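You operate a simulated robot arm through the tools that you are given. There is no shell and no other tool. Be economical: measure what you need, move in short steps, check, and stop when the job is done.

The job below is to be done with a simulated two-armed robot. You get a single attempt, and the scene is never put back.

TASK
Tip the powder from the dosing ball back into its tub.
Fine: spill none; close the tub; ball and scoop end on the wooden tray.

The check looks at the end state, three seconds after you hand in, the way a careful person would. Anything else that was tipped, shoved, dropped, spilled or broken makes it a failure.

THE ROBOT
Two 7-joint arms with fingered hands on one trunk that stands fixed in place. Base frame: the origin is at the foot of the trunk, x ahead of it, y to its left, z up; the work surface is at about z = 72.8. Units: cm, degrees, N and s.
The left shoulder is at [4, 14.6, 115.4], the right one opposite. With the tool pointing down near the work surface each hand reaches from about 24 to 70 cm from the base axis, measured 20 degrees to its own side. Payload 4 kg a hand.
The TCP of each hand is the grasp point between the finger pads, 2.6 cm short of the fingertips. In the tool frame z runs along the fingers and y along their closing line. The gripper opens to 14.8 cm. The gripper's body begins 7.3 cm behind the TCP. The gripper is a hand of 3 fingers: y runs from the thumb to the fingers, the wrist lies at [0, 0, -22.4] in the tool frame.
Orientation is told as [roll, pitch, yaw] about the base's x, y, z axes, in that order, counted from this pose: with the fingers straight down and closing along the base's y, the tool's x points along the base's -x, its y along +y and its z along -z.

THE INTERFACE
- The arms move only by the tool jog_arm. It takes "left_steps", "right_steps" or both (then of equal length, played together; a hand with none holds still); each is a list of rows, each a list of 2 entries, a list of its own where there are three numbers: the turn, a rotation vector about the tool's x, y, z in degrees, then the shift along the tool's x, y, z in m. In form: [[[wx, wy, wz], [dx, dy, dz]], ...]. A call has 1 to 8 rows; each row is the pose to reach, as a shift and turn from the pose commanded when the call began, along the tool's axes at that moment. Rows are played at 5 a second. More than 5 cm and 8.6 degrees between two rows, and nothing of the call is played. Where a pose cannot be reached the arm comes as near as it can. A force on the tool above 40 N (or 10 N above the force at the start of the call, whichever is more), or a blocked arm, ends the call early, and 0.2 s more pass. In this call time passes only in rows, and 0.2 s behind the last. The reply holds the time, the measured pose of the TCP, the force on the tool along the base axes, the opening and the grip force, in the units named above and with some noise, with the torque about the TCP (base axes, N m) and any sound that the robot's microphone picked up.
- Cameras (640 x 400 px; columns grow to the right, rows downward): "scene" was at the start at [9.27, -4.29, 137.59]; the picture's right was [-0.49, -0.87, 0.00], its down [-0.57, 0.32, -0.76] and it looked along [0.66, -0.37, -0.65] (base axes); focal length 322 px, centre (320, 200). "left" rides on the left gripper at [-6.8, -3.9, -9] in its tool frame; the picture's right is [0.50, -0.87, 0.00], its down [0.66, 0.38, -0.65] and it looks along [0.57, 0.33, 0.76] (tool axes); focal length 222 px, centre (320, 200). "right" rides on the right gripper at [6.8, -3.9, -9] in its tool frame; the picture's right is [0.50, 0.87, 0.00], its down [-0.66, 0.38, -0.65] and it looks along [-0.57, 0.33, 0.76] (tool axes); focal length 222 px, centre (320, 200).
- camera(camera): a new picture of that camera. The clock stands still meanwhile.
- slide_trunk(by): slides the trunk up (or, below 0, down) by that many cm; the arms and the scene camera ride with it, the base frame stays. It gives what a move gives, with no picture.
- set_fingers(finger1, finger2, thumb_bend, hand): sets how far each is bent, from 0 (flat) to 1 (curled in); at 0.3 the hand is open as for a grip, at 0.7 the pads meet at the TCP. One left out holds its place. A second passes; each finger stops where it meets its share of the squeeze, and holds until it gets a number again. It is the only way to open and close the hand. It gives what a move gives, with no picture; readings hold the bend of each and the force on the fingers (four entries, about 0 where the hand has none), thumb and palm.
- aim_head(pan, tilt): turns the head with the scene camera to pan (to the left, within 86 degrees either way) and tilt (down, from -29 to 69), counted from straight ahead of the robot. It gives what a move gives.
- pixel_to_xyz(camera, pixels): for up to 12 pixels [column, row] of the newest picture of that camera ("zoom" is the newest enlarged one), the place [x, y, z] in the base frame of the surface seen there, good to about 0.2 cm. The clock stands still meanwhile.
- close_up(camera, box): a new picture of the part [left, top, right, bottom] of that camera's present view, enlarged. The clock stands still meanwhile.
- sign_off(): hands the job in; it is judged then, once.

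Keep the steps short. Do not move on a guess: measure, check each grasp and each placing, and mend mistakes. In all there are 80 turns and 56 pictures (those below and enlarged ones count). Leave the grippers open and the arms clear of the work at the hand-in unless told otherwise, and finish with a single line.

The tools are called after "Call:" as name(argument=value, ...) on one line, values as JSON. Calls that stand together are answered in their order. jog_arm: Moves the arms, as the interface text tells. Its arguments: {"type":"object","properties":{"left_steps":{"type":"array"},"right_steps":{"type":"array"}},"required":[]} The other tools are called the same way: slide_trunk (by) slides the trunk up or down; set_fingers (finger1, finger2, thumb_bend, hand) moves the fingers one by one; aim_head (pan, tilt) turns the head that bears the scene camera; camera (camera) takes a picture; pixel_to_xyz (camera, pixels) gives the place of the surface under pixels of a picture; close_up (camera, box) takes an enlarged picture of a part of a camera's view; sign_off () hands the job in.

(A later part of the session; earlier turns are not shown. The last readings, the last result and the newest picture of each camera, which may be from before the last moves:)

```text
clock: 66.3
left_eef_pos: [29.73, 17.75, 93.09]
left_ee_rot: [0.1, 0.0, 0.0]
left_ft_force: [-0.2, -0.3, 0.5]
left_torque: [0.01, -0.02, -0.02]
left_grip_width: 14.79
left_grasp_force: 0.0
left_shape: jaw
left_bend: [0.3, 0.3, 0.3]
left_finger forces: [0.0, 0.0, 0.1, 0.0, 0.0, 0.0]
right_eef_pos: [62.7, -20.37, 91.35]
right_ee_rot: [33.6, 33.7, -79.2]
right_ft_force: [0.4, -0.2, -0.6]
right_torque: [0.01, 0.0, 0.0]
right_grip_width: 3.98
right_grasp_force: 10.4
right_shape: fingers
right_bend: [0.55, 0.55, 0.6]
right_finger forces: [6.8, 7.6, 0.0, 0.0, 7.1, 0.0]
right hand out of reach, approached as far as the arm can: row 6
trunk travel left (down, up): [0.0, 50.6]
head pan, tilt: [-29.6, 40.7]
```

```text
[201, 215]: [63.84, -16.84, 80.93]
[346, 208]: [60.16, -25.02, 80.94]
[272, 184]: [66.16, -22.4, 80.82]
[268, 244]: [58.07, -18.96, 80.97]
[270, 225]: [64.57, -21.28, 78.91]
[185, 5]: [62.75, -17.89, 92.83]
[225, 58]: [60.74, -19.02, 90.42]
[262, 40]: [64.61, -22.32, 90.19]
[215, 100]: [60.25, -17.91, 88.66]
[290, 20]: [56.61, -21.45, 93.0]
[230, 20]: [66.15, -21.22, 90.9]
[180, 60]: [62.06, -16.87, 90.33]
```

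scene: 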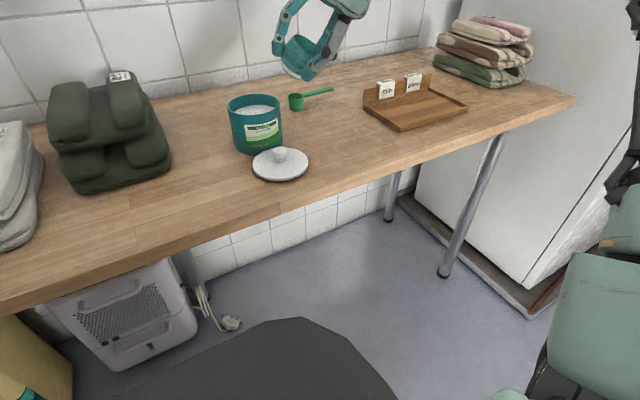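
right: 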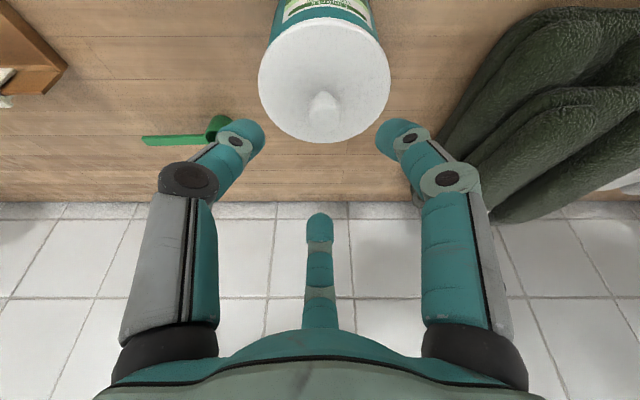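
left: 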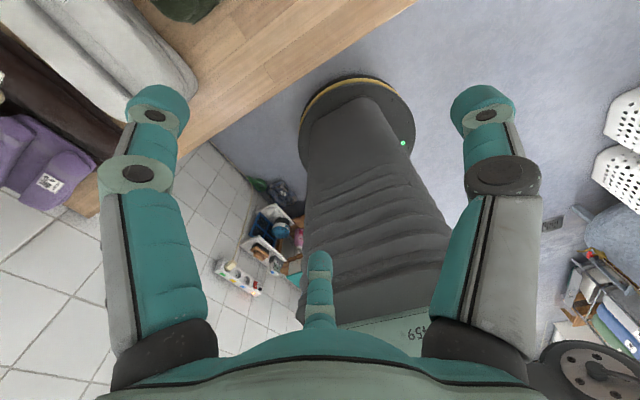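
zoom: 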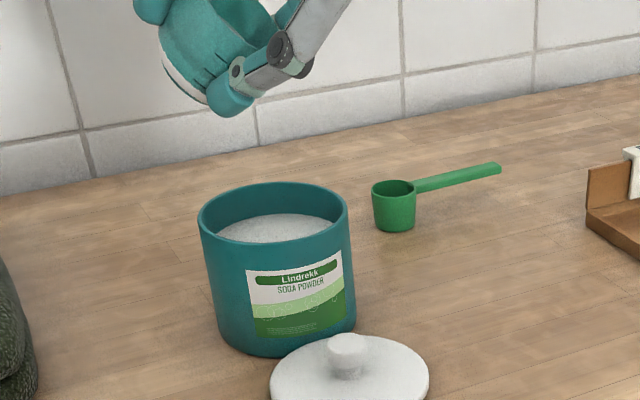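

The tub mouth centre is (62.0, -20.8) with radius 4.3, and there is 2 cm of headroom for the powder. The ball's lip is over the mouth. I'll tilt slowly to about 70°.

Call:
jog_arm(right_steps=[[[-1.9, 2.3, 0], [0, 0, 0]], [[-3.9, 4.6, 0], [0, 0, 0]], [[-5.8, 6.9, 0], [0, 0, 0]], [[-7.7, 9.2, 0], [0, 0, 0]], [[-9.6, 11.5, 0], [0, 0, 0]], [[-11.6, 13.8, 0], [0, 0, 0]], [[-13.5, 16.1, 0], [0, 0, 0]], [[-15.4, 18.4, 0], [0, 0, 0]]])

Call:
close_up(camera="scene", box=[190, 10, 350, 150])

```text
clock: 68.1
left_eef_pos: [29.61, 17.8, 92.99]
left_ee_rot: [-0.1, -0.1, 0.0]
left_ft_force: [0.4, 0.3, -0.4]
left_torque: [-0.02, 0.01, -0.01]
left_grip_width: 14.76
left_grasp_force: 0.0
left_shape: jaw
left_bend: [0.3, 0.3, 0.3]
left_finger forces: [0.0, 0.0, 0.0, 0.0, 0.1, 0.1]
right_eef_pos: [62.57, -20.43, 91.46]
right_ee_rot: [60.2, 46.1, -62.2]
right_ft_force: [0.8, 0.2, 0.0]
right_torque: [-0.05, 0.01, 0.01]
right_grip_width: 3.98
right_grasp_force: 10.4
right_shape: fingers
right_bend: [0.55, 0.55, 0.6]
right_finger forces: [6.8, 7.6, 0.0, 0.0, 7.1, 0.1]
trunk travel left (down, up): [0.0, 50.6]
head pan, tilt: [-29.6, 40.7]
```

```text
2.86 times, centred on (270, 80) of scene
```

zoom: 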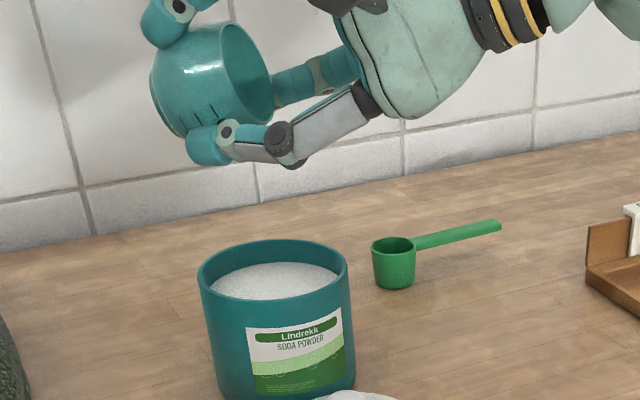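

No powder has left yet at 70°. I'll check exactly where the lip's lowest point is over the tub.

Call:
pixel_to_xyz(camera="zoom", pixels=[[268, 100], [255, 120], [224, 28], [270, 75], [225, 60], [250, 110], [300, 130], [310, 90], [200, 270], [346, 265]])

```text
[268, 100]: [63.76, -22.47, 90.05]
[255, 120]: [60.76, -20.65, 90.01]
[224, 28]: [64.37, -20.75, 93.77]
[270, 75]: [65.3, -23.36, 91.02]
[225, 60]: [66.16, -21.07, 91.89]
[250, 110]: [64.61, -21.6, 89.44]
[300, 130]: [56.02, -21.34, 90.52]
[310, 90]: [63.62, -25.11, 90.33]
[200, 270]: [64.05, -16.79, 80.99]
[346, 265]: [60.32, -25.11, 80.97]
```

The lip is around (61.5, -22, 89), about 1 cm from the tub's centre. I'll tilt on, slowly, to about 92°.

Call:
jog_arm(right_steps=[[[-1.8, 2.1, 0], [0, 0, 0]], [[-3.6, 4.2, 0], [0, 0, 0]], [[-5.4, 6.3, 0], [0, 0, 0]], [[-7.1, 8.4, 0], [0, 0, 0]], [[-8.9, 10.5, 0], [0, 0, 0]], [[-10.7, 12.6, 0], [0, 0, 0]], [[-12.4, 14.8, 0], [0, 0, 0]], [[-14.2, 16.9, 0], [0, 0, 0]]])

Call:
close_up(camera="scene", box=[190, 10, 350, 150])

```text
clock: 69.9
left_eef_pos: [29.68, 17.75, 93.11]
left_ee_rot: [0.0, 0.0, 0.0]
left_ft_force: [0.7, -0.1, -0.6]
left_torque: [0.01, 0.05, 0.02]
left_grip_width: 14.8
left_grasp_force: 0.1
left_shape: jaw
left_bend: [0.3, 0.3, 0.3]
left_finger forces: [0.1, 0.0, 0.0, 0.1, 0.0, 0.0]
right_eef_pos: [62.44, -20.38, 91.3]
right_ee_rot: [93.0, 50.0, -37.5]
right_ft_force: [0.3, 0.4, -0.1]
right_torque: [0.01, 0.04, 0.03]
right_grip_width: 4.01
right_grasp_force: 11.2
right_shape: fingers
right_bend: [0.55, 0.55, 0.6]
right_finger forces: [6.8, 7.6, 0.0, 0.0, 7.1, 0.0]
trunk travel left (down, up): [0.0, 50.6]
head pan, tilt: [-29.6, 40.7]
```

```text
2.86 times, centred on (270, 80) of scene
```

zoom: 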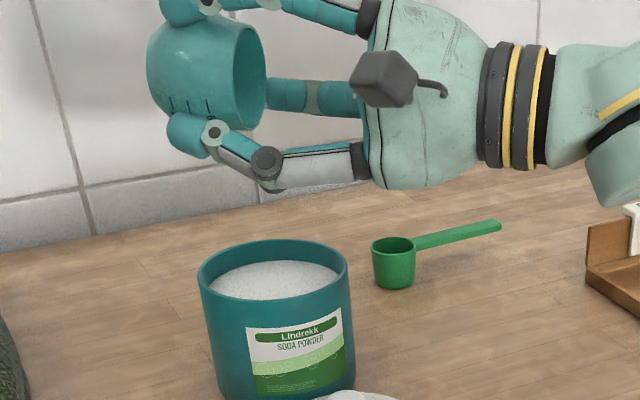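

Nothing visible on the table and the tub level looks the same. I'll continue slowly to about 115°.

Call:
jog_arm(right_steps=[[[-1.8, 2.1, 0], [0, 0, 0]], [[-3.6, 4.2, 0], [0, 0, 0]], [[-5.4, 6.3, 0], [0, 0, 0]], [[-7.1, 8.4, 0], [0, 0, 0]], [[-8.9, 10.5, 0], [0, 0, 0]], [[-10.7, 12.6, 0], [0, 0, 0]], [[-12.4, 14.8, 0], [0, 0, 0]], [[-14.2, 16.9, 0], [0, 0, 0]]])

Call:
close_up(camera="scene", box=[190, 10, 350, 150])

```text
clock: 71.7
left_eef_pos: [29.52, 17.83, 93.21]
left_ee_rot: [0.0, 0.2, 0.0]
left_ft_force: [-0.2, -0.2, -0.7]
left_torque: [-0.04, -0.02, 0.01]
left_grip_width: 14.78
left_grasp_force: 0.1
left_shape: jaw
left_bend: [0.3, 0.3, 0.3]
left_finger forces: [0.0, 0.0, 0.0, 0.0, 0.0, 0.1]
right_eef_pos: [62.57, -20.36, 91.38]
right_ee_rot: [124.8, 44.6, -14.0]
right_ft_force: [0.9, 0.7, -0.4]
right_torque: [0.0, 0.01, 0.03]
right_grip_width: 4.0
right_grasp_force: 10.5
right_shape: fingers
right_bend: [0.55, 0.55, 0.6]
right_finger forces: [6.7, 7.5, 0.0, 0.0, 7.0, 0.0]
trunk travel left (down, up): [0.0, 50.6]
head pan, tilt: [-29.6, 40.7]
```

```text
2.86 times, centred on (270, 80) of scene
```

zoom: 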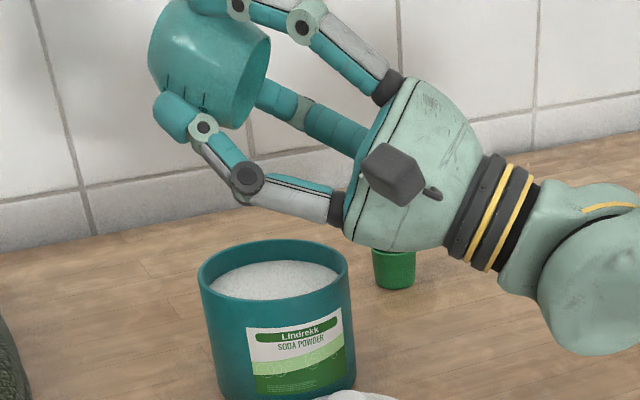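

I can't see inside the ball from here, so I'll measure the powder height in the tub; it was 78.9 before.

Call:
pixel_to_xyz(camera="zoom", pixels=[[270, 280], [240, 278], [300, 280], [275, 268], [320, 275], [240, 110], [262, 60]])

Call:
camera(camera="right")

```text
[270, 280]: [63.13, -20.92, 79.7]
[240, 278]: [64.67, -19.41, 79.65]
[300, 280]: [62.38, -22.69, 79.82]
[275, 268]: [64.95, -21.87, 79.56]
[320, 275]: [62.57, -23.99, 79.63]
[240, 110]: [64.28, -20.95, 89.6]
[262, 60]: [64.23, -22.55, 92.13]
```

```text
13 pictures are left
```

right: 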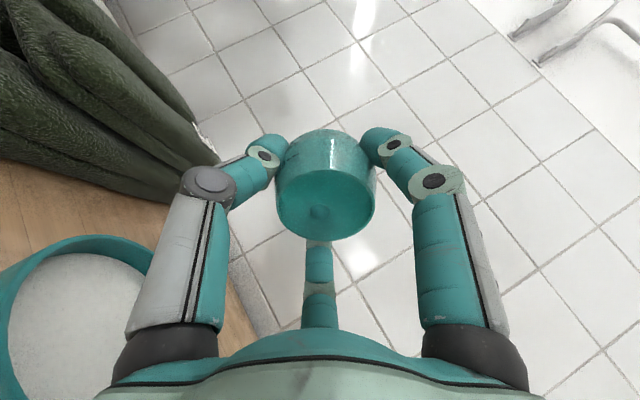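

The powder level rose from 78.9 to 79.7, and the wrist camera shows the ball's inside empty, with bare teal bottom. I'll tip another 8°, up 1 cm, and hold for a moment to drop any remnant.

Call:
jog_arm(right_steps=[[[-2.5, 3.1, 0], [0.0035, 0.003, 0.002]], [[-5.1, 6.1, 0], [0.007, 0.006, 0.004]], [[-5.1, 6.1, 0], [0.007, 0.006, 0.004]], [[-5.1, 6.1, 0], [0.007, 0.006, 0.004]], [[-5.1, 6.1, 0], [0.007, 0.006, 0.004]], [[-5.1, 6.1, 0], [0.007, 0.006, 0.004]]])

Call:
close_up(camera="right", box=[220, 100, 420, 260])

```text
clock: 73.1
left_eef_pos: [29.62, 17.91, 93.16]
left_ee_rot: [0.0, 0.0, 0.1]
left_ft_force: [-0.1, -0.1, 0.1]
left_torque: [-0.03, 0.03, -0.05]
left_grip_width: 14.78
left_grasp_force: 0.0
left_shape: jaw
left_bend: [0.3, 0.3, 0.3]
left_finger forces: [0.0, 0.0, 0.1, 0.0, 0.1, 0.1]
right_eef_pos: [62.55, -20.31, 92.36]
right_ee_rot: [134.0, 40.6, -7.6]
right_ft_force: [1.0, -0.4, 0.4]
right_torque: [-0.01, 0.02, 0.01]
right_grip_width: 3.99
right_grasp_force: 10.3
right_shape: fingers
right_bend: [0.55, 0.55, 0.6]
right_finger forces: [6.7, 7.5, 0.0, 0.1, 6.7, 0.0]
trunk travel left (down, up): [0.0, 50.6]
head pan, tilt: [-29.6, 40.7]
```

```text
2.50 times, centred on (320, 180) of right
```

zoom: 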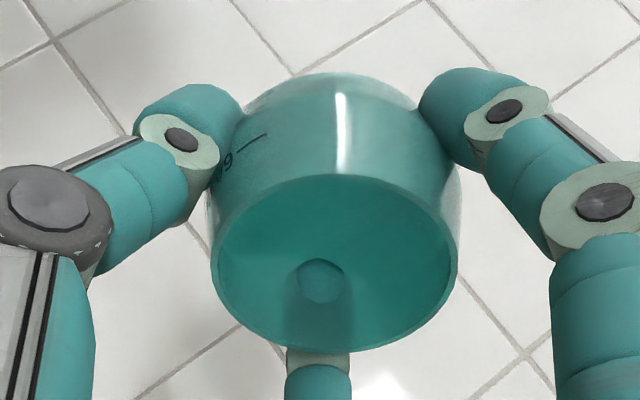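

The ball is quite empty and clean. Next it goes to the tray. I'll rotate back and swing over the tray's near-left area at about (54.6, -48), with a slight outward lean since the tray is far out.

Call:
jog_arm(right_steps=[[[5.47, -6.51, 0], [0.002, 0.003, 0]], [[10.9, -13, 0], [0.005, 0.008, -0.008]], [[16.4, -19.5, 0], [0.01, 0.015, -0.018]], [[21.9, -26, 0], [0.015, 0.024, -0.029]], [[27.3, -32.6, 0], [0.02, 0.033, -0.04]], [[32.8, -39.1, 0], [0.026, 0.042, -0.051]], [[38.3, -45.6, 0], [0.031, 0.05, -0.061]], [[43.7, -52.1, 0], [0.0363, 0.0585, -0.0715]]])

Call:
jog_arm(right_steps=[[[2.3, -6.6, -1.3], [-0.0216, -0.0025, -0.0128]], [[4.6, -13.2, -2.6], [-0.0432, -0.0049, -0.0256]], [[6.9, -19.9, -3.9], [-0.0649, -0.0074, -0.0385]], [[9.2, -26.5, -5.2], [-0.0865, -0.0098, -0.0513]], [[11.4, -33.1, -6.6], [-0.108, -0.0123, -0.0641]], [[13.7, -39.8, -7.9], [-0.13, -0.0148, -0.077]], [[16, -46.4, -9.2], [-0.151, -0.0172, -0.0898]], [[18.3, -53, -10.5], [-0.173, -0.0197, -0.1026]]])

Call:
camera(camera="scene")

```text
clock: 74.9
left_eef_pos: [29.68, 17.8, 93.1]
left_ee_rot: [0.1, 0.0, -0.1]
left_ft_force: [0.7, -0.9, 0.1]
left_torque: [0.0, 0.04, 0.0]
left_grip_width: 14.82
left_grasp_force: 0.1
left_shape: jaw
left_bend: [0.3, 0.3, 0.3]
left_finger forces: [0.0, 0.0, 0.1, 0.0, 0.0, 0.0]
right_eef_pos: [58.03, -29.37, 94.2]
right_ee_rot: [41.3, 38.2, -75.1]
right_ft_force: [-0.6, -0.4, -0.8]
right_torque: [-0.01, -0.03, 0.02]
right_grip_width: 3.95
right_grasp_force: 10.2
right_shape: fingers
right_bend: [0.55, 0.55, 0.6]
right_finger forces: [6.7, 7.3, 0.0, 0.1, 6.7, 0.0]
trunk travel left (down, up): [0.0, 50.6]
head pan, tilt: [-29.6, 40.7]
```

```text
clock: 76.7
left_eef_pos: [29.49, 17.88, 93.14]
left_ee_rot: [0.1, 0.0, 0.0]
left_ft_force: [-0.4, 0.4, -0.4]
left_torque: [0.0, -0.01, 0.03]
left_grip_width: 14.79
left_grasp_force: 0.0
left_shape: jaw
left_bend: [0.3, 0.3, 0.3]
left_finger forces: [0.1, 0.0, 0.1, 0.1, 0.0, 0.1]
right_eef_pos: [54.84, -48.31, 88.47]
right_ee_rot: [17.5, -13.3, -91.6]
right_ft_force: [0.0, 0.4, -0.7]
right_torque: [-0.01, 0.0, 0.02]
right_grip_width: 3.97
right_grasp_force: 9.6
right_shape: fingers
right_bend: [0.55, 0.55, 0.6]
right_finger forces: [6.8, 7.3, 0.1, 0.0, 6.4, 0.0]
trunk travel left (down, up): [0.0, 50.6]
head pan, tilt: [-29.6, 40.7]
```

```text
11 pictures are left
```

scene: 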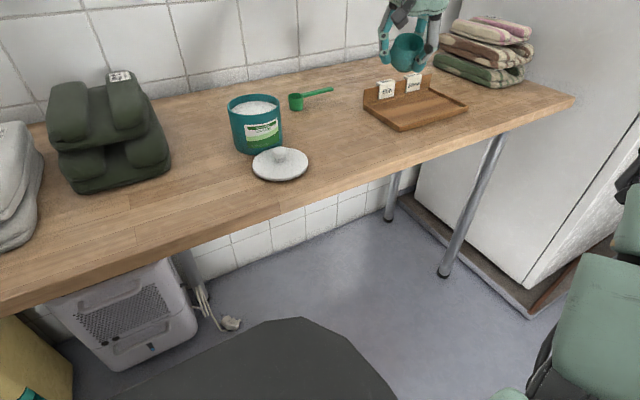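

The hand carries the ball above the tray at (54.8, -48.3, 88.5) and the table is clean. I'll lower it into the tray's left-front area at about (55.3, -50.5), stopping just above the floor.

Call:
jog_arm(right_steps=[[[0, 0, 0], [0.0007, -0.0064, 0.0197]], [[0, 0, 0], [0.0014, -0.0128, 0.0394]], [[0, 0, 0], [0.0021, -0.0192, 0.0592]], [[0, 0, 0], [0.0028, -0.0256, 0.0789]], [[0, 0, 0], [0.0032, -0.029, 0.0894]], [[0, 0, 0], [0.0035, -0.032, 0.0986]]])

Call:
close_up(camera="scene", box=[340, 20, 500, 140])

```text
clock: 78.1
left_eef_pos: [29.46, 17.81, 93.01]
left_ee_rot: [0.0, 0.0, 0.0]
left_ft_force: [0.2, -0.7, 0.5]
left_torque: [0.0, 0.02, -0.01]
left_grip_width: 14.79
left_grasp_force: 0.1
left_shape: jaw
left_bend: [0.3, 0.3, 0.3]
left_finger forces: [0.1, 0.0, 0.0, 0.1, 0.1, 0.0]
right_eef_pos: [54.58, -50.19, 78.23]
right_ee_rot: [17.6, -13.0, -91.6]
right_ft_force: [0.2, -0.1, 0.8]
right_torque: [-0.03, -0.01, 0.05]
right_grip_width: 3.95
right_grasp_force: 11.1
right_shape: fingers
right_bend: [0.55, 0.55, 0.6]
right_finger forces: [6.9, 7.9, 0.0, 0.0, 6.9, 0.1]
trunk travel left (down, up): [0.0, 50.6]
head pan, tilt: [-29.6, 40.7]
```

```text
3.33 times, centred on (420, 80) of scene
```

zoom: 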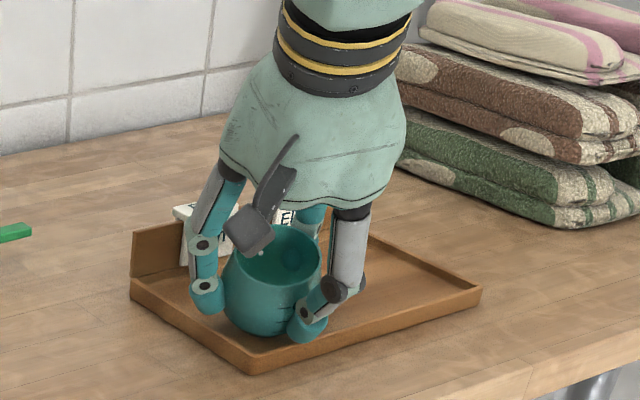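

The ball hovers just above the tray floor, leaning about 20° with the hand. I'll lower 0.4 cm to touch, then open in two small stages so it settles upright between the fingers.

Call:
jog_arm(right_steps=[[[0, 0, 0], [0.0004, -0.0006, 0.0019]], [[0, 0, 0], [0.0009, -0.0012, 0.0037]]])

Call:
set_fingers(hand="right", finger1=0.53, finger2=0.53, thumb_bend=0.56)

Call:
set_fingers(hand="right", finger1=0.47, finger2=0.47, thumb_bend=0.47)

Call:
close_up(camera="scene", box=[340, 20, 500, 140])

```text
clock: 78.7
left_eef_pos: [29.44, 17.87, 93.11]
left_ee_rot: [-0.1, 0.0, 0.0]
left_ft_force: [0.1, -0.4, 0.3]
left_torque: [0.02, 0.0, 0.01]
left_grip_width: 14.82
left_grasp_force: 0.0
left_shape: jaw
left_bend: [0.3, 0.3, 0.3]
left_finger forces: [0.0, 0.0, 0.0, 0.0, 0.0, 0.0]
right_eef_pos: [54.59, -50.14, 77.91]
right_ee_rot: [17.7, -13.1, -91.7]
right_ft_force: [-0.1, -0.3, 10.8]
right_torque: [-0.06, 0.0, 0.05]
right_grip_width: 3.87
right_grasp_force: 11.5
right_shape: fingers
right_bend: [0.55, 0.55, 0.61]
right_finger forces: [7.4, 9.2, 0.0, 0.0, 7.3, 0.1]
trunk travel left (down, up): [0.0, 50.6]
head pan, tilt: [-29.6, 40.7]
```

```text
clock: 79.7
left_eef_pos: [29.55, 17.83, 93.1]
left_ee_rot: [0.0, 0.0, 0.0]
left_ft_force: [-0.8, 0.2, 0.9]
left_torque: [0.03, -0.01, -0.01]
left_grip_width: 14.8
left_grasp_force: 0.1
left_shape: jaw
left_bend: [0.3, 0.3, 0.3]
left_finger forces: [0.0, 0.1, 0.0, 0.0, 0.0, 0.1]
right_eef_pos: [54.61, -50.12, 77.79]
right_ee_rot: [17.5, -13.2, -91.6]
right_ft_force: [3.1, -0.6, 5.9]
right_torque: [-0.02, 0.07, 0.01]
right_grip_width: 4.21
right_grasp_force: 3.9
right_shape: fingers
right_bend: [0.53, 0.53, 0.59]
right_finger forces: [0.3, 0.2, 0.0, 0.1, 6.7, 0.1]
trunk travel left (down, up): [0.0, 50.6]
head pan, tilt: [-29.6, 40.7]
```

```text
clock: 80.7
left_eef_pos: [29.42, 18.14, 93.11]
left_ee_rot: [-0.1, 0.0, 0.0]
left_ft_force: [-0.2, -0.6, -0.8]
left_torque: [0.03, -0.01, -0.01]
left_grip_width: 14.79
left_grasp_force: 0.1
left_shape: jaw
left_bend: [0.3, 0.3, 0.3]
left_finger forces: [0.0, 0.1, 0.0, 0.1, 0.0, 0.0]
right_eef_pos: [54.62, -50.27, 77.9]
right_ee_rot: [17.7, -13.3, -91.6]
right_ft_force: [6.1, -1.9, 18.9]
right_torque: [-0.15, 0.24, 0.06]
right_grip_width: 5.62
right_grasp_force: 10.0
right_shape: fingers
right_bend: [0.47, 0.47, 0.55]
right_finger forces: [0.1, 0.1, 0.1, 0.0, 19.6, 0.0]
trunk travel left (down, up): [0.0, 50.6]
head pan, tilt: [-29.6, 40.7]
```

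```text
3.33 times, centred on (420, 80) of scene
```

zoom: 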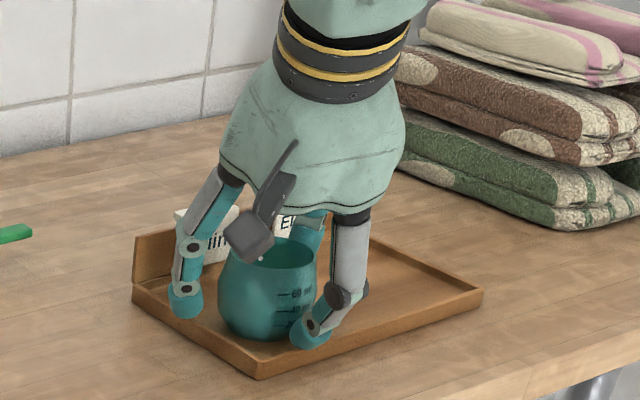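

The ball now stands upright. But the thumb pressed against the tray while opening (19.6 N). I'll freeze the thumb at its place, open the other two further, rise 1 cm along the hand axis, and then open the thumb.

Call:
set_fingers(hand="right", finger1=0.41, finger2=0.41, thumb_bend=0.56)

Call:
jog_arm(right_steps=[[[0, 0, 0], [0, 0, -0.005]], [[0, 0, 0], [0, 0, -0.011]]])

Call:
set_fingers(hand="right", thumb_bend=0.42)

Call:
jog_arm(right_steps=[[[0, 0, 0], [0, 0, -0.03]], [[0, 0, 0], [0, 0, -0.06]], [[0, 0, 0], [0, 0, -0.09]]])

Call:
close_up(camera="scene", box=[220, 20, 500, 200])

```text
clock: 81.7
left_eef_pos: [29.55, 17.8, 93.09]
left_ee_rot: [0.0, 0.0, 0.0]
left_ft_force: [-0.3, -0.1, -0.6]
left_torque: [0.03, -0.01, -0.03]
left_grip_width: 14.78
left_grasp_force: 0.1
left_shape: jaw
left_bend: [0.3, 0.3, 0.3]
left_finger forces: [0.0, 0.1, 0.0, 0.0, 0.0, 0.0]
right_eef_pos: [54.42, -50.12, 77.7]
right_ee_rot: [17.5, -13.1, -91.6]
right_ft_force: [0.5, -0.1, 0.2]
right_torque: [0.01, 0.0, 0.0]
right_grip_width: 6.69
right_grasp_force: 0.4
right_shape: fingers
right_bend: [0.41, 0.41, 0.56]
right_finger forces: [0.0, 0.0, 0.1, 0.0, 0.5, 0.0]
trunk travel left (down, up): [0.0, 50.6]
head pan, tilt: [-29.6, 40.7]
```

```text
clock: 82.3
left_eef_pos: [29.45, 17.89, 93.16]
left_ee_rot: [0.1, 0.0, 0.0]
left_ft_force: [-0.7, 1.1, 0.5]
left_torque: [0.0, 0.02, -0.01]
left_grip_width: 14.78
left_grasp_force: 0.0
left_shape: jaw
left_bend: [0.3, 0.3, 0.3]
left_finger forces: [0.0, 0.0, 0.1, 0.0, 0.1, 0.0]
right_eef_pos: [54.3, -50.0, 78.82]
right_ee_rot: [17.5, -13.2, -91.6]
right_ft_force: [-0.3, 0.5, -0.3]
right_torque: [-0.01, 0.0, 0.01]
right_grip_width: 6.8
right_grasp_force: 0.0
right_shape: fingers
right_bend: [0.41, 0.41, 0.56]
right_finger forces: [0.1, 0.0, 0.0, 0.1, 0.0, 0.0]
trunk travel left (down, up): [0.0, 50.6]
head pan, tilt: [-29.6, 40.7]
```

```text
clock: 83.3
left_eef_pos: [29.56, 17.87, 93.09]
left_ee_rot: [0.0, -0.1, 0.0]
left_ft_force: [-0.1, 0.2, 0.4]
left_torque: [-0.01, 0.05, 0.01]
left_grip_width: 14.79
left_grasp_force: 0.1
left_shape: jaw
left_bend: [0.3, 0.3, 0.3]
left_finger forces: [0.1, 0.0, 0.1, 0.1, 0.0, 0.1]
right_eef_pos: [54.19, -49.98, 78.8]
right_ee_rot: [17.5, -13.1, -91.7]
right_ft_force: [0.1, 0.0, 0.0]
right_torque: [-0.02, -0.02, 0.01]
right_grip_width: 8.96
right_grasp_force: 0.1
right_shape: fingers
right_bend: [0.41, 0.41, 0.42]
right_finger forces: [0.1, 0.1, 0.0, 0.0, 0.0, 0.1]
trunk travel left (down, up): [0.0, 50.6]
head pan, tilt: [-29.6, 40.7]
```

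```text
clock: 84.1
left_eef_pos: [29.58, 17.86, 93.13]
left_ee_rot: [0.0, 0.0, 0.0]
left_ft_force: [0.3, -0.3, 0.8]
left_torque: [0.02, -0.01, 0.0]
left_grip_width: 14.78
left_grasp_force: 0.1
left_shape: jaw
left_bend: [0.3, 0.3, 0.3]
left_finger forces: [0.0, 0.0, 0.1, 0.0, 0.1, 0.0]
right_eef_pos: [51.5, -47.91, 87.26]
right_ee_rot: [17.6, -13.1, -91.6]
right_ft_force: [-0.4, -0.2, 0.4]
right_torque: [-0.01, -0.02, -0.01]
right_grip_width: 8.96
right_grasp_force: 0.0
right_shape: fingers
right_bend: [0.41, 0.41, 0.42]
right_finger forces: [0.1, 0.0, 0.1, 0.0, 0.1, 0.1]
trunk travel left (down, up): [0.0, 50.6]
head pan, tilt: [-29.6, 40.7]
```

```text
2.22 times, centred on (360, 110) of scene
```

zoom: 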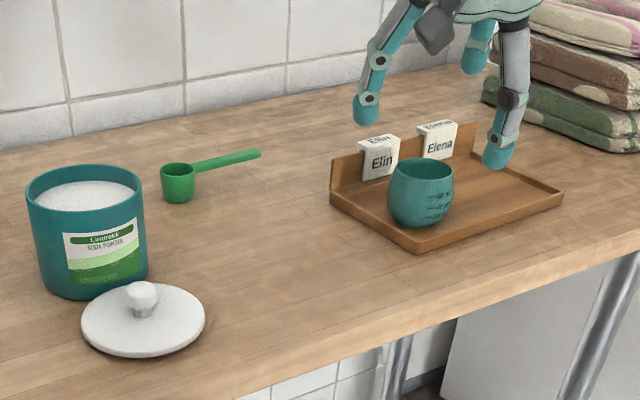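

The ball stands upright on the tray, the tags are untouched and the table is clean. The scoop is next. It lies far out, so I'll use a steep 55° forward lean, thumb under the handle and two fingers above it. I'll measure the scoop and move to a pre-grasp point behind it.

Call:
pixel_to_xyz(camera="zoom", pixels=[[198, 166], [215, 162], [232, 158], [258, 153], [215, 165], [177, 165], [177, 177], [163, 170], [193, 172], [420, 162], [142, 290], [560, 195]])

Call:
jog_arm(right_steps=[[[-6, 0.9, 2.4], [0.0225, 0.0185, 0.0115]], [[-11.9, 1.8, 4.7], [0.045, 0.037, 0.023]], [[-17.9, 2.7, 7.1], [0.0675, 0.0555, 0.0345]], [[-23.8, 3.5, 9.4], [0.09, 0.074, 0.046]], [[-29.8, 4.4, 11.8], [0.1125, 0.0925, 0.0575]], [[-35.7, 5.3, 14.1], [0.135, 0.111, 0.069]]])

Call:
set_fingers(hand="right", finger1=0.5, finger2=0.5, thumb_bend=0.59)

Call:
close_up(camera="scene", box=[220, 20, 400, 140])

```text
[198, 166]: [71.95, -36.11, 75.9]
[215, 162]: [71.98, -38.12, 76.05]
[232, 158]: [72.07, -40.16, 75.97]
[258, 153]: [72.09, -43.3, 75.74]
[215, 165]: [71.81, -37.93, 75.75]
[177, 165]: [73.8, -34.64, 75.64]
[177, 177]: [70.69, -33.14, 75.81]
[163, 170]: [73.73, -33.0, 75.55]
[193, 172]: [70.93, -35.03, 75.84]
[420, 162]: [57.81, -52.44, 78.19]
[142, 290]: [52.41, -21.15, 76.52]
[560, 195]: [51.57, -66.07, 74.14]
```

```text
clock: 85.5
left_eef_pos: [29.46, 17.89, 93.12]
left_ee_rot: [0.0, -0.2, -0.1]
left_ft_force: [-0.6, 0.4, -0.1]
left_torque: [0.02, -0.03, 0.04]
left_grip_width: 14.77
left_grasp_force: 0.0
left_shape: jaw
left_bend: [0.3, 0.3, 0.3]
left_finger forces: [0.0, 0.0, 0.0, 0.0, 0.1, 0.0]
right_eef_pos: [63.14, -47.17, 79.47]
right_ee_rot: [55.7, 1.6, -96.6]
right_ft_force: [1.7, -6.2, 13.7]
right_torque: [-0.25, 0.13, 0.12]
right_grip_width: 7.89
right_grasp_force: 6.7
right_shape: fingers
right_bend: [0.41, 0.41, 0.48]
right_finger forces: [0.0, 0.1, 0.0, 0.0, 13.8, 0.0]
right hand out of reach, approached as far as the arm can: row 1, 2, 3, 4, 5, 6
trunk travel left (down, up): [0.0, 50.6]
head pan, tilt: [-29.6, 40.7]
```

```text
clock: 86.5
left_eef_pos: [29.62, 17.86, 93.06]
left_ee_rot: [0.0, 0.0, 0.0]
left_ft_force: [0.4, -0.1, -0.2]
left_torque: [-0.01, 0.0, 0.01]
left_grip_width: 14.79
left_grasp_force: 0.0
left_shape: jaw
left_bend: [0.3, 0.3, 0.3]
left_finger forces: [0.0, 0.1, 0.1, 0.0, 0.0, 0.1]
right_eef_pos: [63.16, -47.11, 78.95]
right_ee_rot: [55.2, 1.8, -96.6]
right_ft_force: [-0.9, 0.0, -0.3]
right_torque: [0.01, 0.01, -0.04]
right_grip_width: 4.94
right_grasp_force: 0.1
right_shape: fingers
right_bend: [0.5, 0.5, 0.59]
right_finger forces: [0.1, 0.0, 0.1, 0.0, 0.9, 0.0]
trunk travel left (down, up): [0.0, 50.6]
head pan, tilt: [-29.6, 40.7]
```

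```text
3.33 times, centred on (310, 80) of scene
```

zoom: 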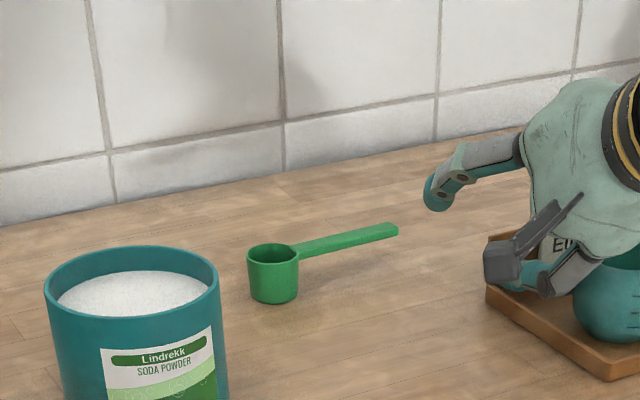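

The arm slid along its wrist limit to (63, -47, 79), over the tray corner, and the thumb brushed something (13.8 N, now free). I'll go straight up 10 cm first. Then I'll roll the hand -120° about its own axis, away from that limit, so another finger lies underneath.

Call:
jog_arm(right_steps=[[[0, 0, 0], [-0.0007, 0.0205, -0.0143]], [[0, 0, 0], [-0.0015, 0.041, -0.0286]], [[0, 0, 0], [-0.002, 0.0615, -0.0428]], [[0, 0, 0], [-0.003, 0.082, -0.0571]]])

Call:
jog_arm(right_steps=[[[0, 0, -8.5], [0, 0, 0]], [[0, 0, -17], [0, 0, 0]], [[0, 0, -25.5], [0, 0, 0]], [[0, 0, -34], [0, 0, 0]], [[0, 0, -42.5], [0, 0, 0]], [[0, 0, -51], [0, 0, 0]], [[0, 0, -59.5], [0, 0, 0]], [[0, 0, -68], [0, 0, 0]]])

Call:
jog_arm(right_steps=[[[0, 0, -8.5], [0, 0, 0]], [[0, 0, -17], [0, 0, 0]], [[0, 0, -25.5], [0, 0, 0]], [[0, 0, -34], [0, 0, 0]], [[0, 0, -42.5], [0, 0, 0]], [[0, 0, -51], [0, 0, 0]], [[0, 0, -52], [0, 0, 0]]])

Call:
close_up(camera="scene", box=[220, 0, 500, 200])

```text
clock: 87.5
left_eef_pos: [29.6, 17.75, 93.21]
left_ee_rot: [-0.1, 0.0, -0.1]
left_ft_force: [0.0, -0.4, -0.7]
left_torque: [0.04, 0.02, 0.02]
left_grip_width: 14.81
left_grasp_force: 0.1
left_shape: jaw
left_bend: [0.3, 0.3, 0.3]
left_finger forces: [0.0, 0.0, 0.0, 0.0, 0.1, 0.1]
right_eef_pos: [63.16, -47.89, 88.48]
right_ee_rot: [55.1, 2.0, -96.2]
right_ft_force: [0.0, 0.1, 0.5]
right_torque: [0.01, 0.02, -0.05]
right_grip_width: 4.84
right_grasp_force: 0.1
right_shape: fingers
right_bend: [0.5, 0.5, 0.59]
right_finger forces: [0.0, 0.0, 0.1, 0.0, 0.0, 0.0]
trunk travel left (down, up): [0.0, 50.6]
head pan, tilt: [-29.6, 40.7]
```

```text
clock: 89.3
left_eef_pos: [29.59, 17.86, 93.13]
left_ee_rot: [-0.1, 0.0, 0.0]
left_ft_force: [-0.5, 0.3, 0.5]
left_torque: [-0.03, -0.01, 0.05]
left_grip_width: 14.81
left_grasp_force: 0.3
left_shape: jaw
left_bend: [0.3, 0.3, 0.3]
left_finger forces: [0.1, 0.2, 0.0, 0.0, 0.1, 0.0]
right_eef_pos: [63.31, -47.63, 88.26]
right_ee_rot: [30.3, -48.5, -43.4]
right_ft_force: [-0.8, -0.6, -0.4]
right_torque: [0.02, 0.0, 0.0]
right_grip_width: 4.87
right_grasp_force: 0.1
right_shape: fingers
right_bend: [0.5, 0.5, 0.59]
right_finger forces: [0.0, 0.0, 0.0, 0.1, 0.0, 0.1]
trunk travel left (down, up): [0.0, 50.6]
head pan, tilt: [-29.6, 40.7]
```

```text
clock: 90.9
left_eef_pos: [29.6, 17.77, 93.11]
left_ee_rot: [0.0, 0.1, -0.1]
left_ft_force: [-0.5, 1.0, 1.0]
left_torque: [0.01, -0.02, 0.01]
left_grip_width: 14.76
left_grasp_force: 0.1
left_shape: jaw
left_bend: [0.3, 0.3, 0.3]
left_finger forces: [0.1, 0.1, 0.0, 0.0, 0.0, 0.0]
right_eef_pos: [63.38, -47.85, 88.4]
right_ee_rot: [-34.0, -46.4, 37.6]
right_ft_force: [0.5, 0.6, 0.0]
right_torque: [-0.02, 0.03, -0.02]
right_grip_width: 4.85
right_grasp_force: 0.1
right_shape: fingers
right_bend: [0.5, 0.5, 0.59]
right_finger forces: [0.1, 0.0, 0.0, 0.0, 0.0, 0.1]
trunk travel left (down, up): [0.0, 50.6]
head pan, tilt: [-29.6, 40.7]
```

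```text
2.00 times, centred on (360, 100) of scene
```

zoom: 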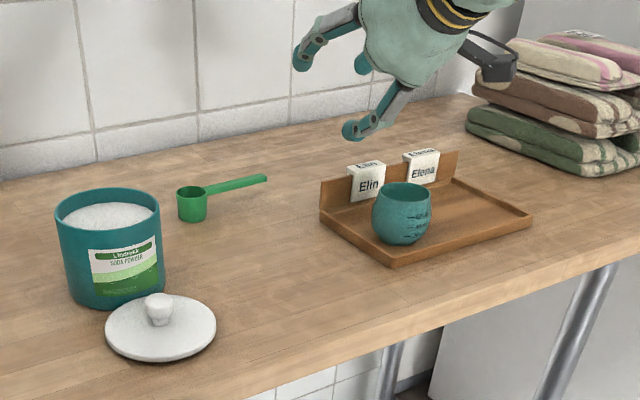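

Everything is intact. The hand now leans 55° with one finger below and two above, and is no longer at the limit. I'll set the fingers to a small equal opening and move to the pre-grasp point, 7 cm behind the handle along the hand axis.

Call:
jog_arm(right_steps=[[[0, 0, 0], [-0.0015, 0.0315, 0.0125]], [[0, 0, 0], [-0.003, 0.063, 0.025]], [[0, 0, 0], [-0.0045, 0.0945, 0.0375]], [[0, 0, 0], [-0.0058, 0.126, 0.0498]]])

Call:
set_fingers(hand="right", finger1=0.58, finger2=0.58, thumb_bend=0.58)

Call:
close_up(camera="scene", box=[240, 20, 400, 140])

```text
clock: 91.9
left_eef_pos: [29.7, 17.86, 93.01]
left_ee_rot: [0.0, 0.2, -0.1]
left_ft_force: [-0.6, 0.3, -0.2]
left_torque: [0.0, -0.02, 0.03]
left_grip_width: 14.78
left_grasp_force: 0.0
left_shape: jaw
left_bend: [0.3, 0.3, 0.3]
left_finger forces: [0.0, 0.0, 0.0, 0.0, 0.0, 0.1]
right_eef_pos: [65.42, -36.49, 81.13]
right_ee_rot: [-33.9, -46.6, 37.1]
right_ft_force: [-0.1, 0.4, 0.3]
right_torque: [-0.01, -0.01, -0.02]
right_grip_width: 4.84
right_grasp_force: 0.1
right_shape: fingers
right_bend: [0.5, 0.5, 0.59]
right_finger forces: [0.0, 0.0, 0.0, 0.0, 0.0, 0.0]
trunk travel left (down, up): [0.0, 50.6]
head pan, tilt: [-29.6, 40.7]
```

```text
clock: 92.9
left_eef_pos: [29.56, 17.86, 93.06]
left_ee_rot: [0.1, 0.1, 0.1]
left_ft_force: [0.3, -0.5, -0.8]
left_torque: [-0.02, 0.01, -0.01]
left_grip_width: 14.8
left_grasp_force: 0.0
left_shape: jaw
left_bend: [0.3, 0.3, 0.3]
left_finger forces: [0.0, 0.0, 0.0, 0.1, 0.0, 0.0]
right_eef_pos: [65.38, -36.43, 81.1]
right_ee_rot: [-33.8, -46.4, 37.4]
right_ft_force: [0.8, 0.2, -0.6]
right_torque: [0.0, 0.02, -0.03]
right_grip_width: 3.94
right_grasp_force: 0.0
right_shape: fingers
right_bend: [0.57, 0.57, 0.57]
right_finger forces: [0.0, 0.0, 0.0, 0.0, 0.1, 0.1]
trunk travel left (down, up): [0.0, 50.6]
head pan, tilt: [-29.6, 40.7]
```

```text
3.33 times, centred on (320, 80) of scene
```

zoom: 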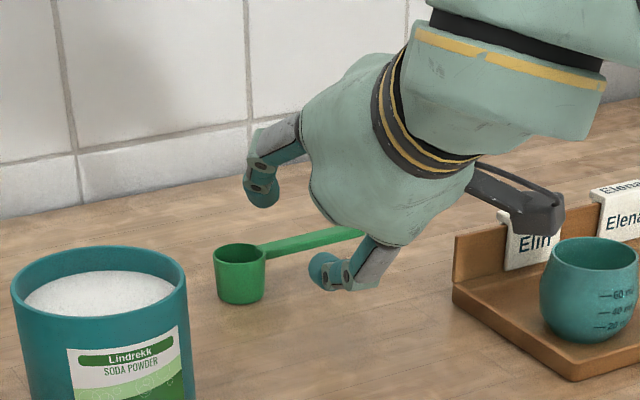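

Reached exactly at (65.4, -36.5, 81.1). I'll measure the lower fingertip, then advance 4 cm along the hand axis.

Call:
pixel_to_xyz(camera="zoom", pixels=[[318, 270], [330, 285], [345, 285], [262, 195], [320, 238], [290, 245]])

Call:
jog_arm(right_steps=[[[0, 0, 0], [0, 0, 0.02]], [[0, 0, 0], [0, 0, 0.04]]])

Call:
close_up(camera="scene", box=[260, 30, 380, 120])

```text
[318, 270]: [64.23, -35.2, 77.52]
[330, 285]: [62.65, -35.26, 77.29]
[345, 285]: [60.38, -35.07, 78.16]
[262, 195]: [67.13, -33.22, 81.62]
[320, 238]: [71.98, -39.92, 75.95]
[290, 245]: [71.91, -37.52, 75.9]
```

```text
clock: 93.5
left_eef_pos: [29.61, 17.77, 93.07]
left_ee_rot: [0.0, 0.2, 0.0]
left_ft_force: [-0.8, 0.7, -0.7]
left_torque: [-0.01, 0.02, 0.01]
left_grip_width: 14.78
left_grasp_force: 0.1
left_shape: jaw
left_bend: [0.3, 0.3, 0.3]
left_finger forces: [0.0, 0.0, 0.0, 0.0, 0.1, 0.0]
right_eef_pos: [68.68, -36.77, 78.79]
right_ee_rot: [-33.8, -46.5, 37.3]
right_ft_force: [0.1, 0.8, 0.1]
right_torque: [-0.03, -0.01, 0.04]
right_grip_width: 3.96
right_grasp_force: 0.1
right_shape: fingers
right_bend: [0.57, 0.57, 0.57]
right_finger forces: [0.0, 0.0, 0.0, 0.0, 0.0, 0.0]
trunk travel left (down, up): [0.0, 50.6]
head pan, tilt: [-29.6, 40.7]
```

```text
4.44 times, centred on (320, 75) of scene
```

zoom: 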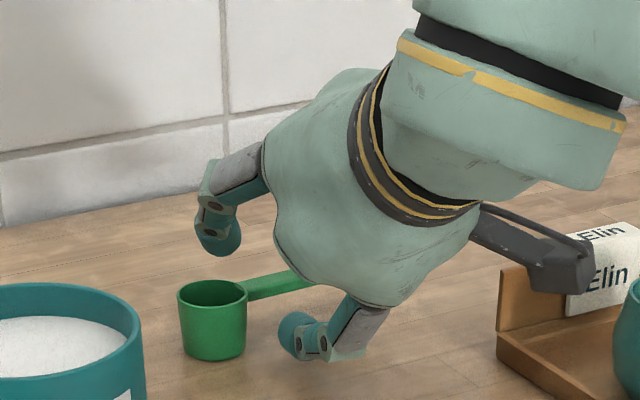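

The approach is clear. To keep the upper-left finger off the bowl I'll shift 1.5 cm along the handle (towards y -38.5), then advance 3.3 cm so the handle is between the fingertips.

Call:
jog_arm(right_steps=[[[0, 0, 0], [0.0037, -0.015, 0.001]], [[0, 0, 0], [0.0037, -0.015, 0.013]], [[0, 0, 0], [0.0037, -0.015, 0.024]], [[0, 0, 0], [0.0037, -0.015, 0.034]]])

Call:
close_up(camera="scene", box=[260, 30, 380, 120])

```text
clock: 94.5
left_eef_pos: [29.45, 17.82, 93.23]
left_ee_rot: [-0.1, -0.1, 0.0]
left_ft_force: [-0.4, 0.6, 0.2]
left_torque: [-0.02, 0.0, 0.01]
left_grip_width: 14.82
left_grasp_force: 0.0
left_shape: jaw
left_bend: [0.3, 0.3, 0.3]
left_finger forces: [0.0, 0.0, 0.0, 0.1, 0.1, 0.1]
right_eef_pos: [71.6, -38.53, 77.26]
right_ee_rot: [-33.9, -46.5, 37.5]
right_ft_force: [0.2, -0.5, 2.6]
right_torque: [-0.02, 0.08, -0.03]
right_grip_width: 3.64
right_grasp_force: 1.5
right_shape: fingers
right_bend: [0.59, 0.57, 0.57]
right_finger forces: [2.8, 0.1, 0.0, 0.0, 0.1, 0.0]
trunk travel left (down, up): [0.0, 50.6]
head pan, tilt: [-29.6, 40.7]
```

```text
4.44 times, centred on (320, 75) of scene
```

zoom: 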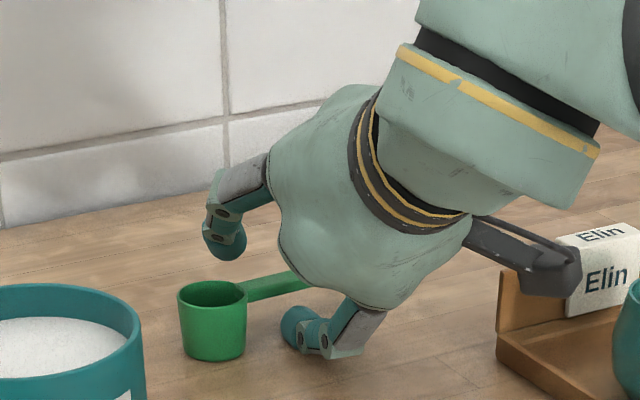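

The lower finger (finger 1) just brushes the table (2.8 N) and the scoop is undisturbed. I'll rise 0.3 cm and close all three on the handle.

Call:
jog_arm(right_steps=[[[0, 0, 0], [-0.0022, -0.0012, -0.0017]]])

Call:
set_fingers(hand="right", finger1=0.66, finger2=0.68, thumb_bend=0.68)

Call:
set_fingers(hand="right", finger1=0.75, finger2=0.75, thumb_bend=0.75)

```text
clock: 94.9
left_eef_pos: [29.64, 17.84, 93.06]
left_ee_rot: [0.0, 0.0, 0.0]
left_ft_force: [1.7, -0.1, 0.2]
left_torque: [-0.01, -0.02, 0.0]
left_grip_width: 14.78
left_grasp_force: 0.0
left_shape: jaw
left_bend: [0.3, 0.3, 0.3]
left_finger forces: [0.0, 0.1, 0.1, 0.0, 0.0, 0.1]
right_eef_pos: [71.49, -38.48, 77.41]
right_ee_rot: [-33.8, -46.5, 37.4]
right_ft_force: [0.3, 0.4, 0.4]
right_torque: [0.01, -0.01, 0.01]
right_grip_width: 3.77
right_grasp_force: 0.3
right_shape: fingers
right_bend: [0.58, 0.57, 0.57]
right_finger forces: [0.4, 0.0, 0.0, 0.1, 0.0, 0.0]
trunk travel left (down, up): [0.0, 50.6]
head pan, tilt: [-29.6, 40.7]
```

```text
clock: 95.9
left_eef_pos: [29.65, 17.91, 93.06]
left_ee_rot: [0.1, 0.0, 0.0]
left_ft_force: [0.0, -0.3, -0.7]
left_torque: [0.02, -0.01, 0.01]
left_grip_width: 14.8
left_grasp_force: 0.0
left_shape: jaw
left_bend: [0.3, 0.3, 0.3]
left_finger forces: [0.1, 0.0, 0.0, 0.1, 0.0, 0.0]
right_eef_pos: [71.51, -38.62, 77.41]
right_ee_rot: [-33.8, -46.5, 37.3]
right_ft_force: [0.6, -0.3, -0.5]
right_torque: [-0.01, 0.0, -0.04]
right_grip_width: 0.95
right_grasp_force: 0.6
right_shape: fingers
right_bend: [0.65, 0.68, 0.68]
right_finger forces: [0.5, 0.1, 0.1, 0.0, 0.3, 0.0]
trunk travel left (down, up): [0.0, 50.6]
head pan, tilt: [-29.6, 40.7]
```

```text
clock: 96.9
left_eef_pos: [29.52, 17.88, 93.08]
left_ee_rot: [0.0, 0.1, 0.0]
left_ft_force: [1.2, 0.3, 0.0]
left_torque: [-0.02, 0.01, -0.01]
left_grip_width: 14.78
left_grasp_force: 0.1
left_shape: jaw
left_bend: [0.3, 0.3, 0.3]
left_finger forces: [0.0, 0.0, 0.0, 0.0, 0.0, 0.0]
right_eef_pos: [71.52, -38.56, 77.39]
right_ee_rot: [-33.9, -46.5, 37.4]
right_ft_force: [0.1, 0.6, -1.0]
right_torque: [0.02, -0.01, -0.02]
right_grip_width: 0.4
right_grasp_force: 9.0
right_shape: fingers
right_bend: [0.64, 0.73, 0.72]
right_finger forces: [8.9, 0.1, 0.0, 0.1, 8.8, 0.0]
trunk travel left (down, up): [0.0, 50.6]
head pan, tilt: [-29.6, 40.7]
```

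The lower finger and thumb pinch the 0.4 cm thick handle at about 9 N. I'll lift 4 cm and check.

Call:
jog_arm(right_steps=[[[0, 0, 0], [-0.0072, -0.0039, -0.0057]], [[0, 0, 0], [-0.0145, -0.0077, -0.0114]], [[0, 0, 0], [-0.0217, -0.0116, -0.0172]], [[0, 0, 0], [-0.0289, -0.0154, -0.0229]]])

Call:
close_up(camera="scene", box=[240, 10, 480, 160])

```text
clock: 97.9
left_eef_pos: [29.65, 17.82, 93.1]
left_ee_rot: [0.0, -0.1, 0.1]
left_ft_force: [0.2, -0.1, 0.3]
left_torque: [-0.02, -0.01, -0.01]
left_grip_width: 14.8
left_grasp_force: 0.0
left_shape: jaw
left_bend: [0.3, 0.3, 0.3]
left_finger forces: [0.0, 0.1, 0.1, 0.0, 0.0, 0.1]
right_eef_pos: [71.54, -38.62, 81.39]
right_ee_rot: [-33.8, -46.5, 37.3]
right_ft_force: [-0.6, -0.2, -0.3]
right_torque: [0.01, 0.0, -0.02]
right_grip_width: 0.43
right_grasp_force: 8.8
right_shape: fingers
right_bend: [0.64, 0.73, 0.72]
right_finger forces: [9.0, 0.0, 0.0, 0.0, 9.0, 0.1]
trunk travel left (down, up): [0.0, 50.6]
head pan, tilt: [-29.6, 40.7]
```

```text
2.67 times, centred on (360, 85) of scene
```

zoom: 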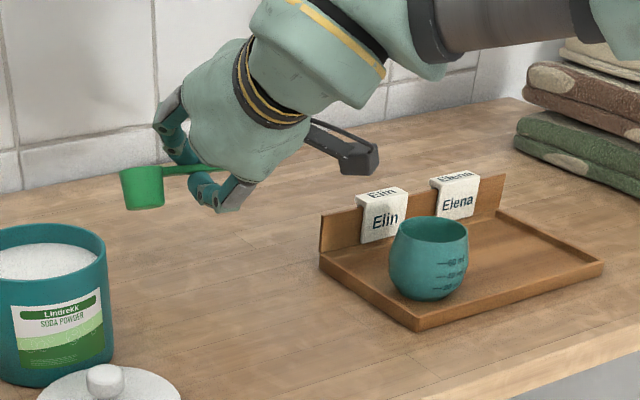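

The scoop is held level. I'll measure the ball and tray in this picture, then carry the scoop high (z≈91) over the table and turn it 25° so it fits in the right half of the tray, well clear of the ball and tags.

Call:
pixel_to_xyz(camera="zoom", pixels=[[390, 235], [467, 235], [430, 218], [430, 258], [428, 290], [600, 268], [420, 325], [505, 212], [530, 250], [140, 208], [475, 200], [455, 212]])

Call:
jog_arm(right_steps=[[[1.8, 1, 1.4], [-0.01, -0.011, -0.026]], [[3.6, 1.9, 2.9], [-0.009, -0.018, -0.056]], [[5.4, 2.9, 4.3], [-0.005, -0.025, -0.088]], [[7.2, 3.8, 5.7], [0, -0.032, -0.12]], [[9.05, 4.8, 7.15], [0.0036, -0.0375, -0.147]]])

Call:
jog_arm(right_steps=[[[1.8, 1, 1.4], [0.0135, -0.0358, 0.0071]], [[3.6, 1.9, 2.9], [0.027, -0.0716, 0.0142]], [[5.4, 2.9, 4.3], [0.0405, -0.1074, 0.0214]], [[7.2, 3.8, 5.7], [0.054, -0.1432, 0.0285]], [[9.05, 4.8, 7.15], [0.0675, -0.179, 0.0356]]])

```text
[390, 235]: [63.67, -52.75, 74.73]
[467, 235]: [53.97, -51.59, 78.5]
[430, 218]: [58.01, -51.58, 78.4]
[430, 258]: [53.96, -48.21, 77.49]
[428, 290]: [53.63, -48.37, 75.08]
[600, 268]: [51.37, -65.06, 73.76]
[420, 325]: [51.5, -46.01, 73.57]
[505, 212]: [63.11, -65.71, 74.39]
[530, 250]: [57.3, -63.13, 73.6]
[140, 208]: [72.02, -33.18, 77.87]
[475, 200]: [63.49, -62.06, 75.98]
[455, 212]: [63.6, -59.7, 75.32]
```

```text
clock: 99.1
left_eef_pos: [29.6, 17.91, 93.1]
left_ee_rot: [0.0, 0.0, -0.1]
left_ft_force: [0.3, -0.2, 0.4]
left_torque: [0.0, -0.03, -0.03]
left_grip_width: 14.78
left_grasp_force: 0.0
left_shape: jaw
left_bend: [0.3, 0.3, 0.3]
left_finger forces: [0.0, 0.0, 0.0, 0.0, 0.1, 0.1]
right_eef_pos: [59.96, -41.16, 91.07]
right_ee_rot: [-33.9, -46.5, 25.0]
right_ft_force: [0.2, -0.1, -0.5]
right_torque: [-0.05, -0.02, -0.03]
right_grip_width: 0.44
right_grasp_force: 8.8
right_shape: fingers
right_bend: [0.64, 0.73, 0.72]
right_finger forces: [8.9, 0.0, 0.0, 0.0, 9.2, 0.0]
trunk travel left (down, up): [0.0, 50.6]
head pan, tilt: [-29.6, 40.7]
```

```text
clock: 100.3
left_eef_pos: [29.47, 17.81, 93.2]
left_ee_rot: [0.0, 0.1, 0.0]
left_ft_force: [0.2, 0.2, 0.4]
left_torque: [-0.01, 0.01, 0.03]
left_grip_width: 14.8
left_grasp_force: 0.0
left_shape: jaw
left_bend: [0.3, 0.3, 0.3]
left_finger forces: [0.0, 0.0, 0.1, 0.0, 0.0, 0.1]
right_eef_pos: [58.37, -60.17, 90.69]
right_ee_rot: [-33.6, -46.6, 12.2]
right_ft_force: [0.3, -0.7, 0.0]
right_torque: [0.01, 0.02, 0.01]
right_grip_width: 0.43
right_grasp_force: 9.5
right_shape: fingers
right_bend: [0.64, 0.73, 0.72]
right_finger forces: [8.8, 0.1, 0.0, 0.0, 9.2, 0.0]
trunk travel left (down, up): [0.0, 50.6]
head pan, tilt: [-29.6, 40.7]
```

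On station above the tray's right half at (58.4, -60.2, 90.7). I'll lower 11 cm to just above contact.

Call:
jog_arm(right_steps=[[[0, 0, 0], [0.022, 0.0118, 0.0175]], [[0, 0, 0], [0.0441, 0.0235, 0.0349]], [[0, 0, 0], [0.0651, 0.0347, 0.0515]], [[0, 0, 0], [0.081, 0.0432, 0.0641]]])

Call:
close_up(camera="scene", box=[340, 20, 500, 140])

```text
clock: 101.3
left_eef_pos: [29.48, 17.84, 93.12]
left_ee_rot: [0.0, 0.0, 0.0]
left_ft_force: [0.6, 0.4, 0.3]
left_torque: [-0.01, 0.0, -0.04]
left_grip_width: 14.79
left_grasp_force: 0.1
left_shape: jaw
left_bend: [0.3, 0.3, 0.3]
left_finger forces: [0.0, 0.0, 0.1, 0.0, 0.1, 0.1]
right_eef_pos: [58.24, -60.4, 79.74]
right_ee_rot: [-33.8, -46.4, 12.3]
right_ft_force: [0.5, 0.7, -0.2]
right_torque: [0.0, 0.0, 0.02]
right_grip_width: 0.39
right_grasp_force: 8.9
right_shape: fingers
right_bend: [0.64, 0.73, 0.72]
right_finger forces: [9.0, 0.0, 0.0, 0.0, 9.5, 0.1]
trunk travel left (down, up): [0.0, 50.6]
head pan, tilt: [-29.6, 40.7]
```

```text
3.33 times, centred on (420, 80) of scene
```

zoom: 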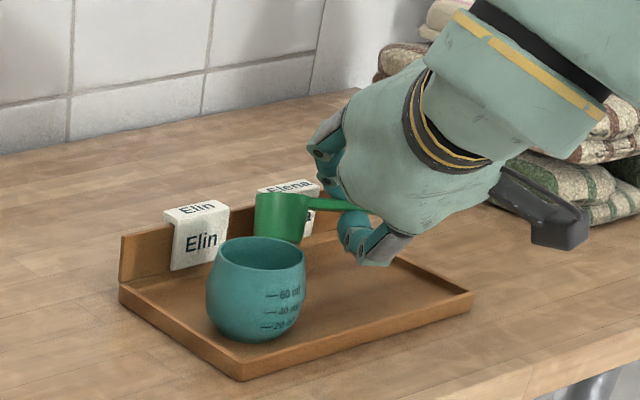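

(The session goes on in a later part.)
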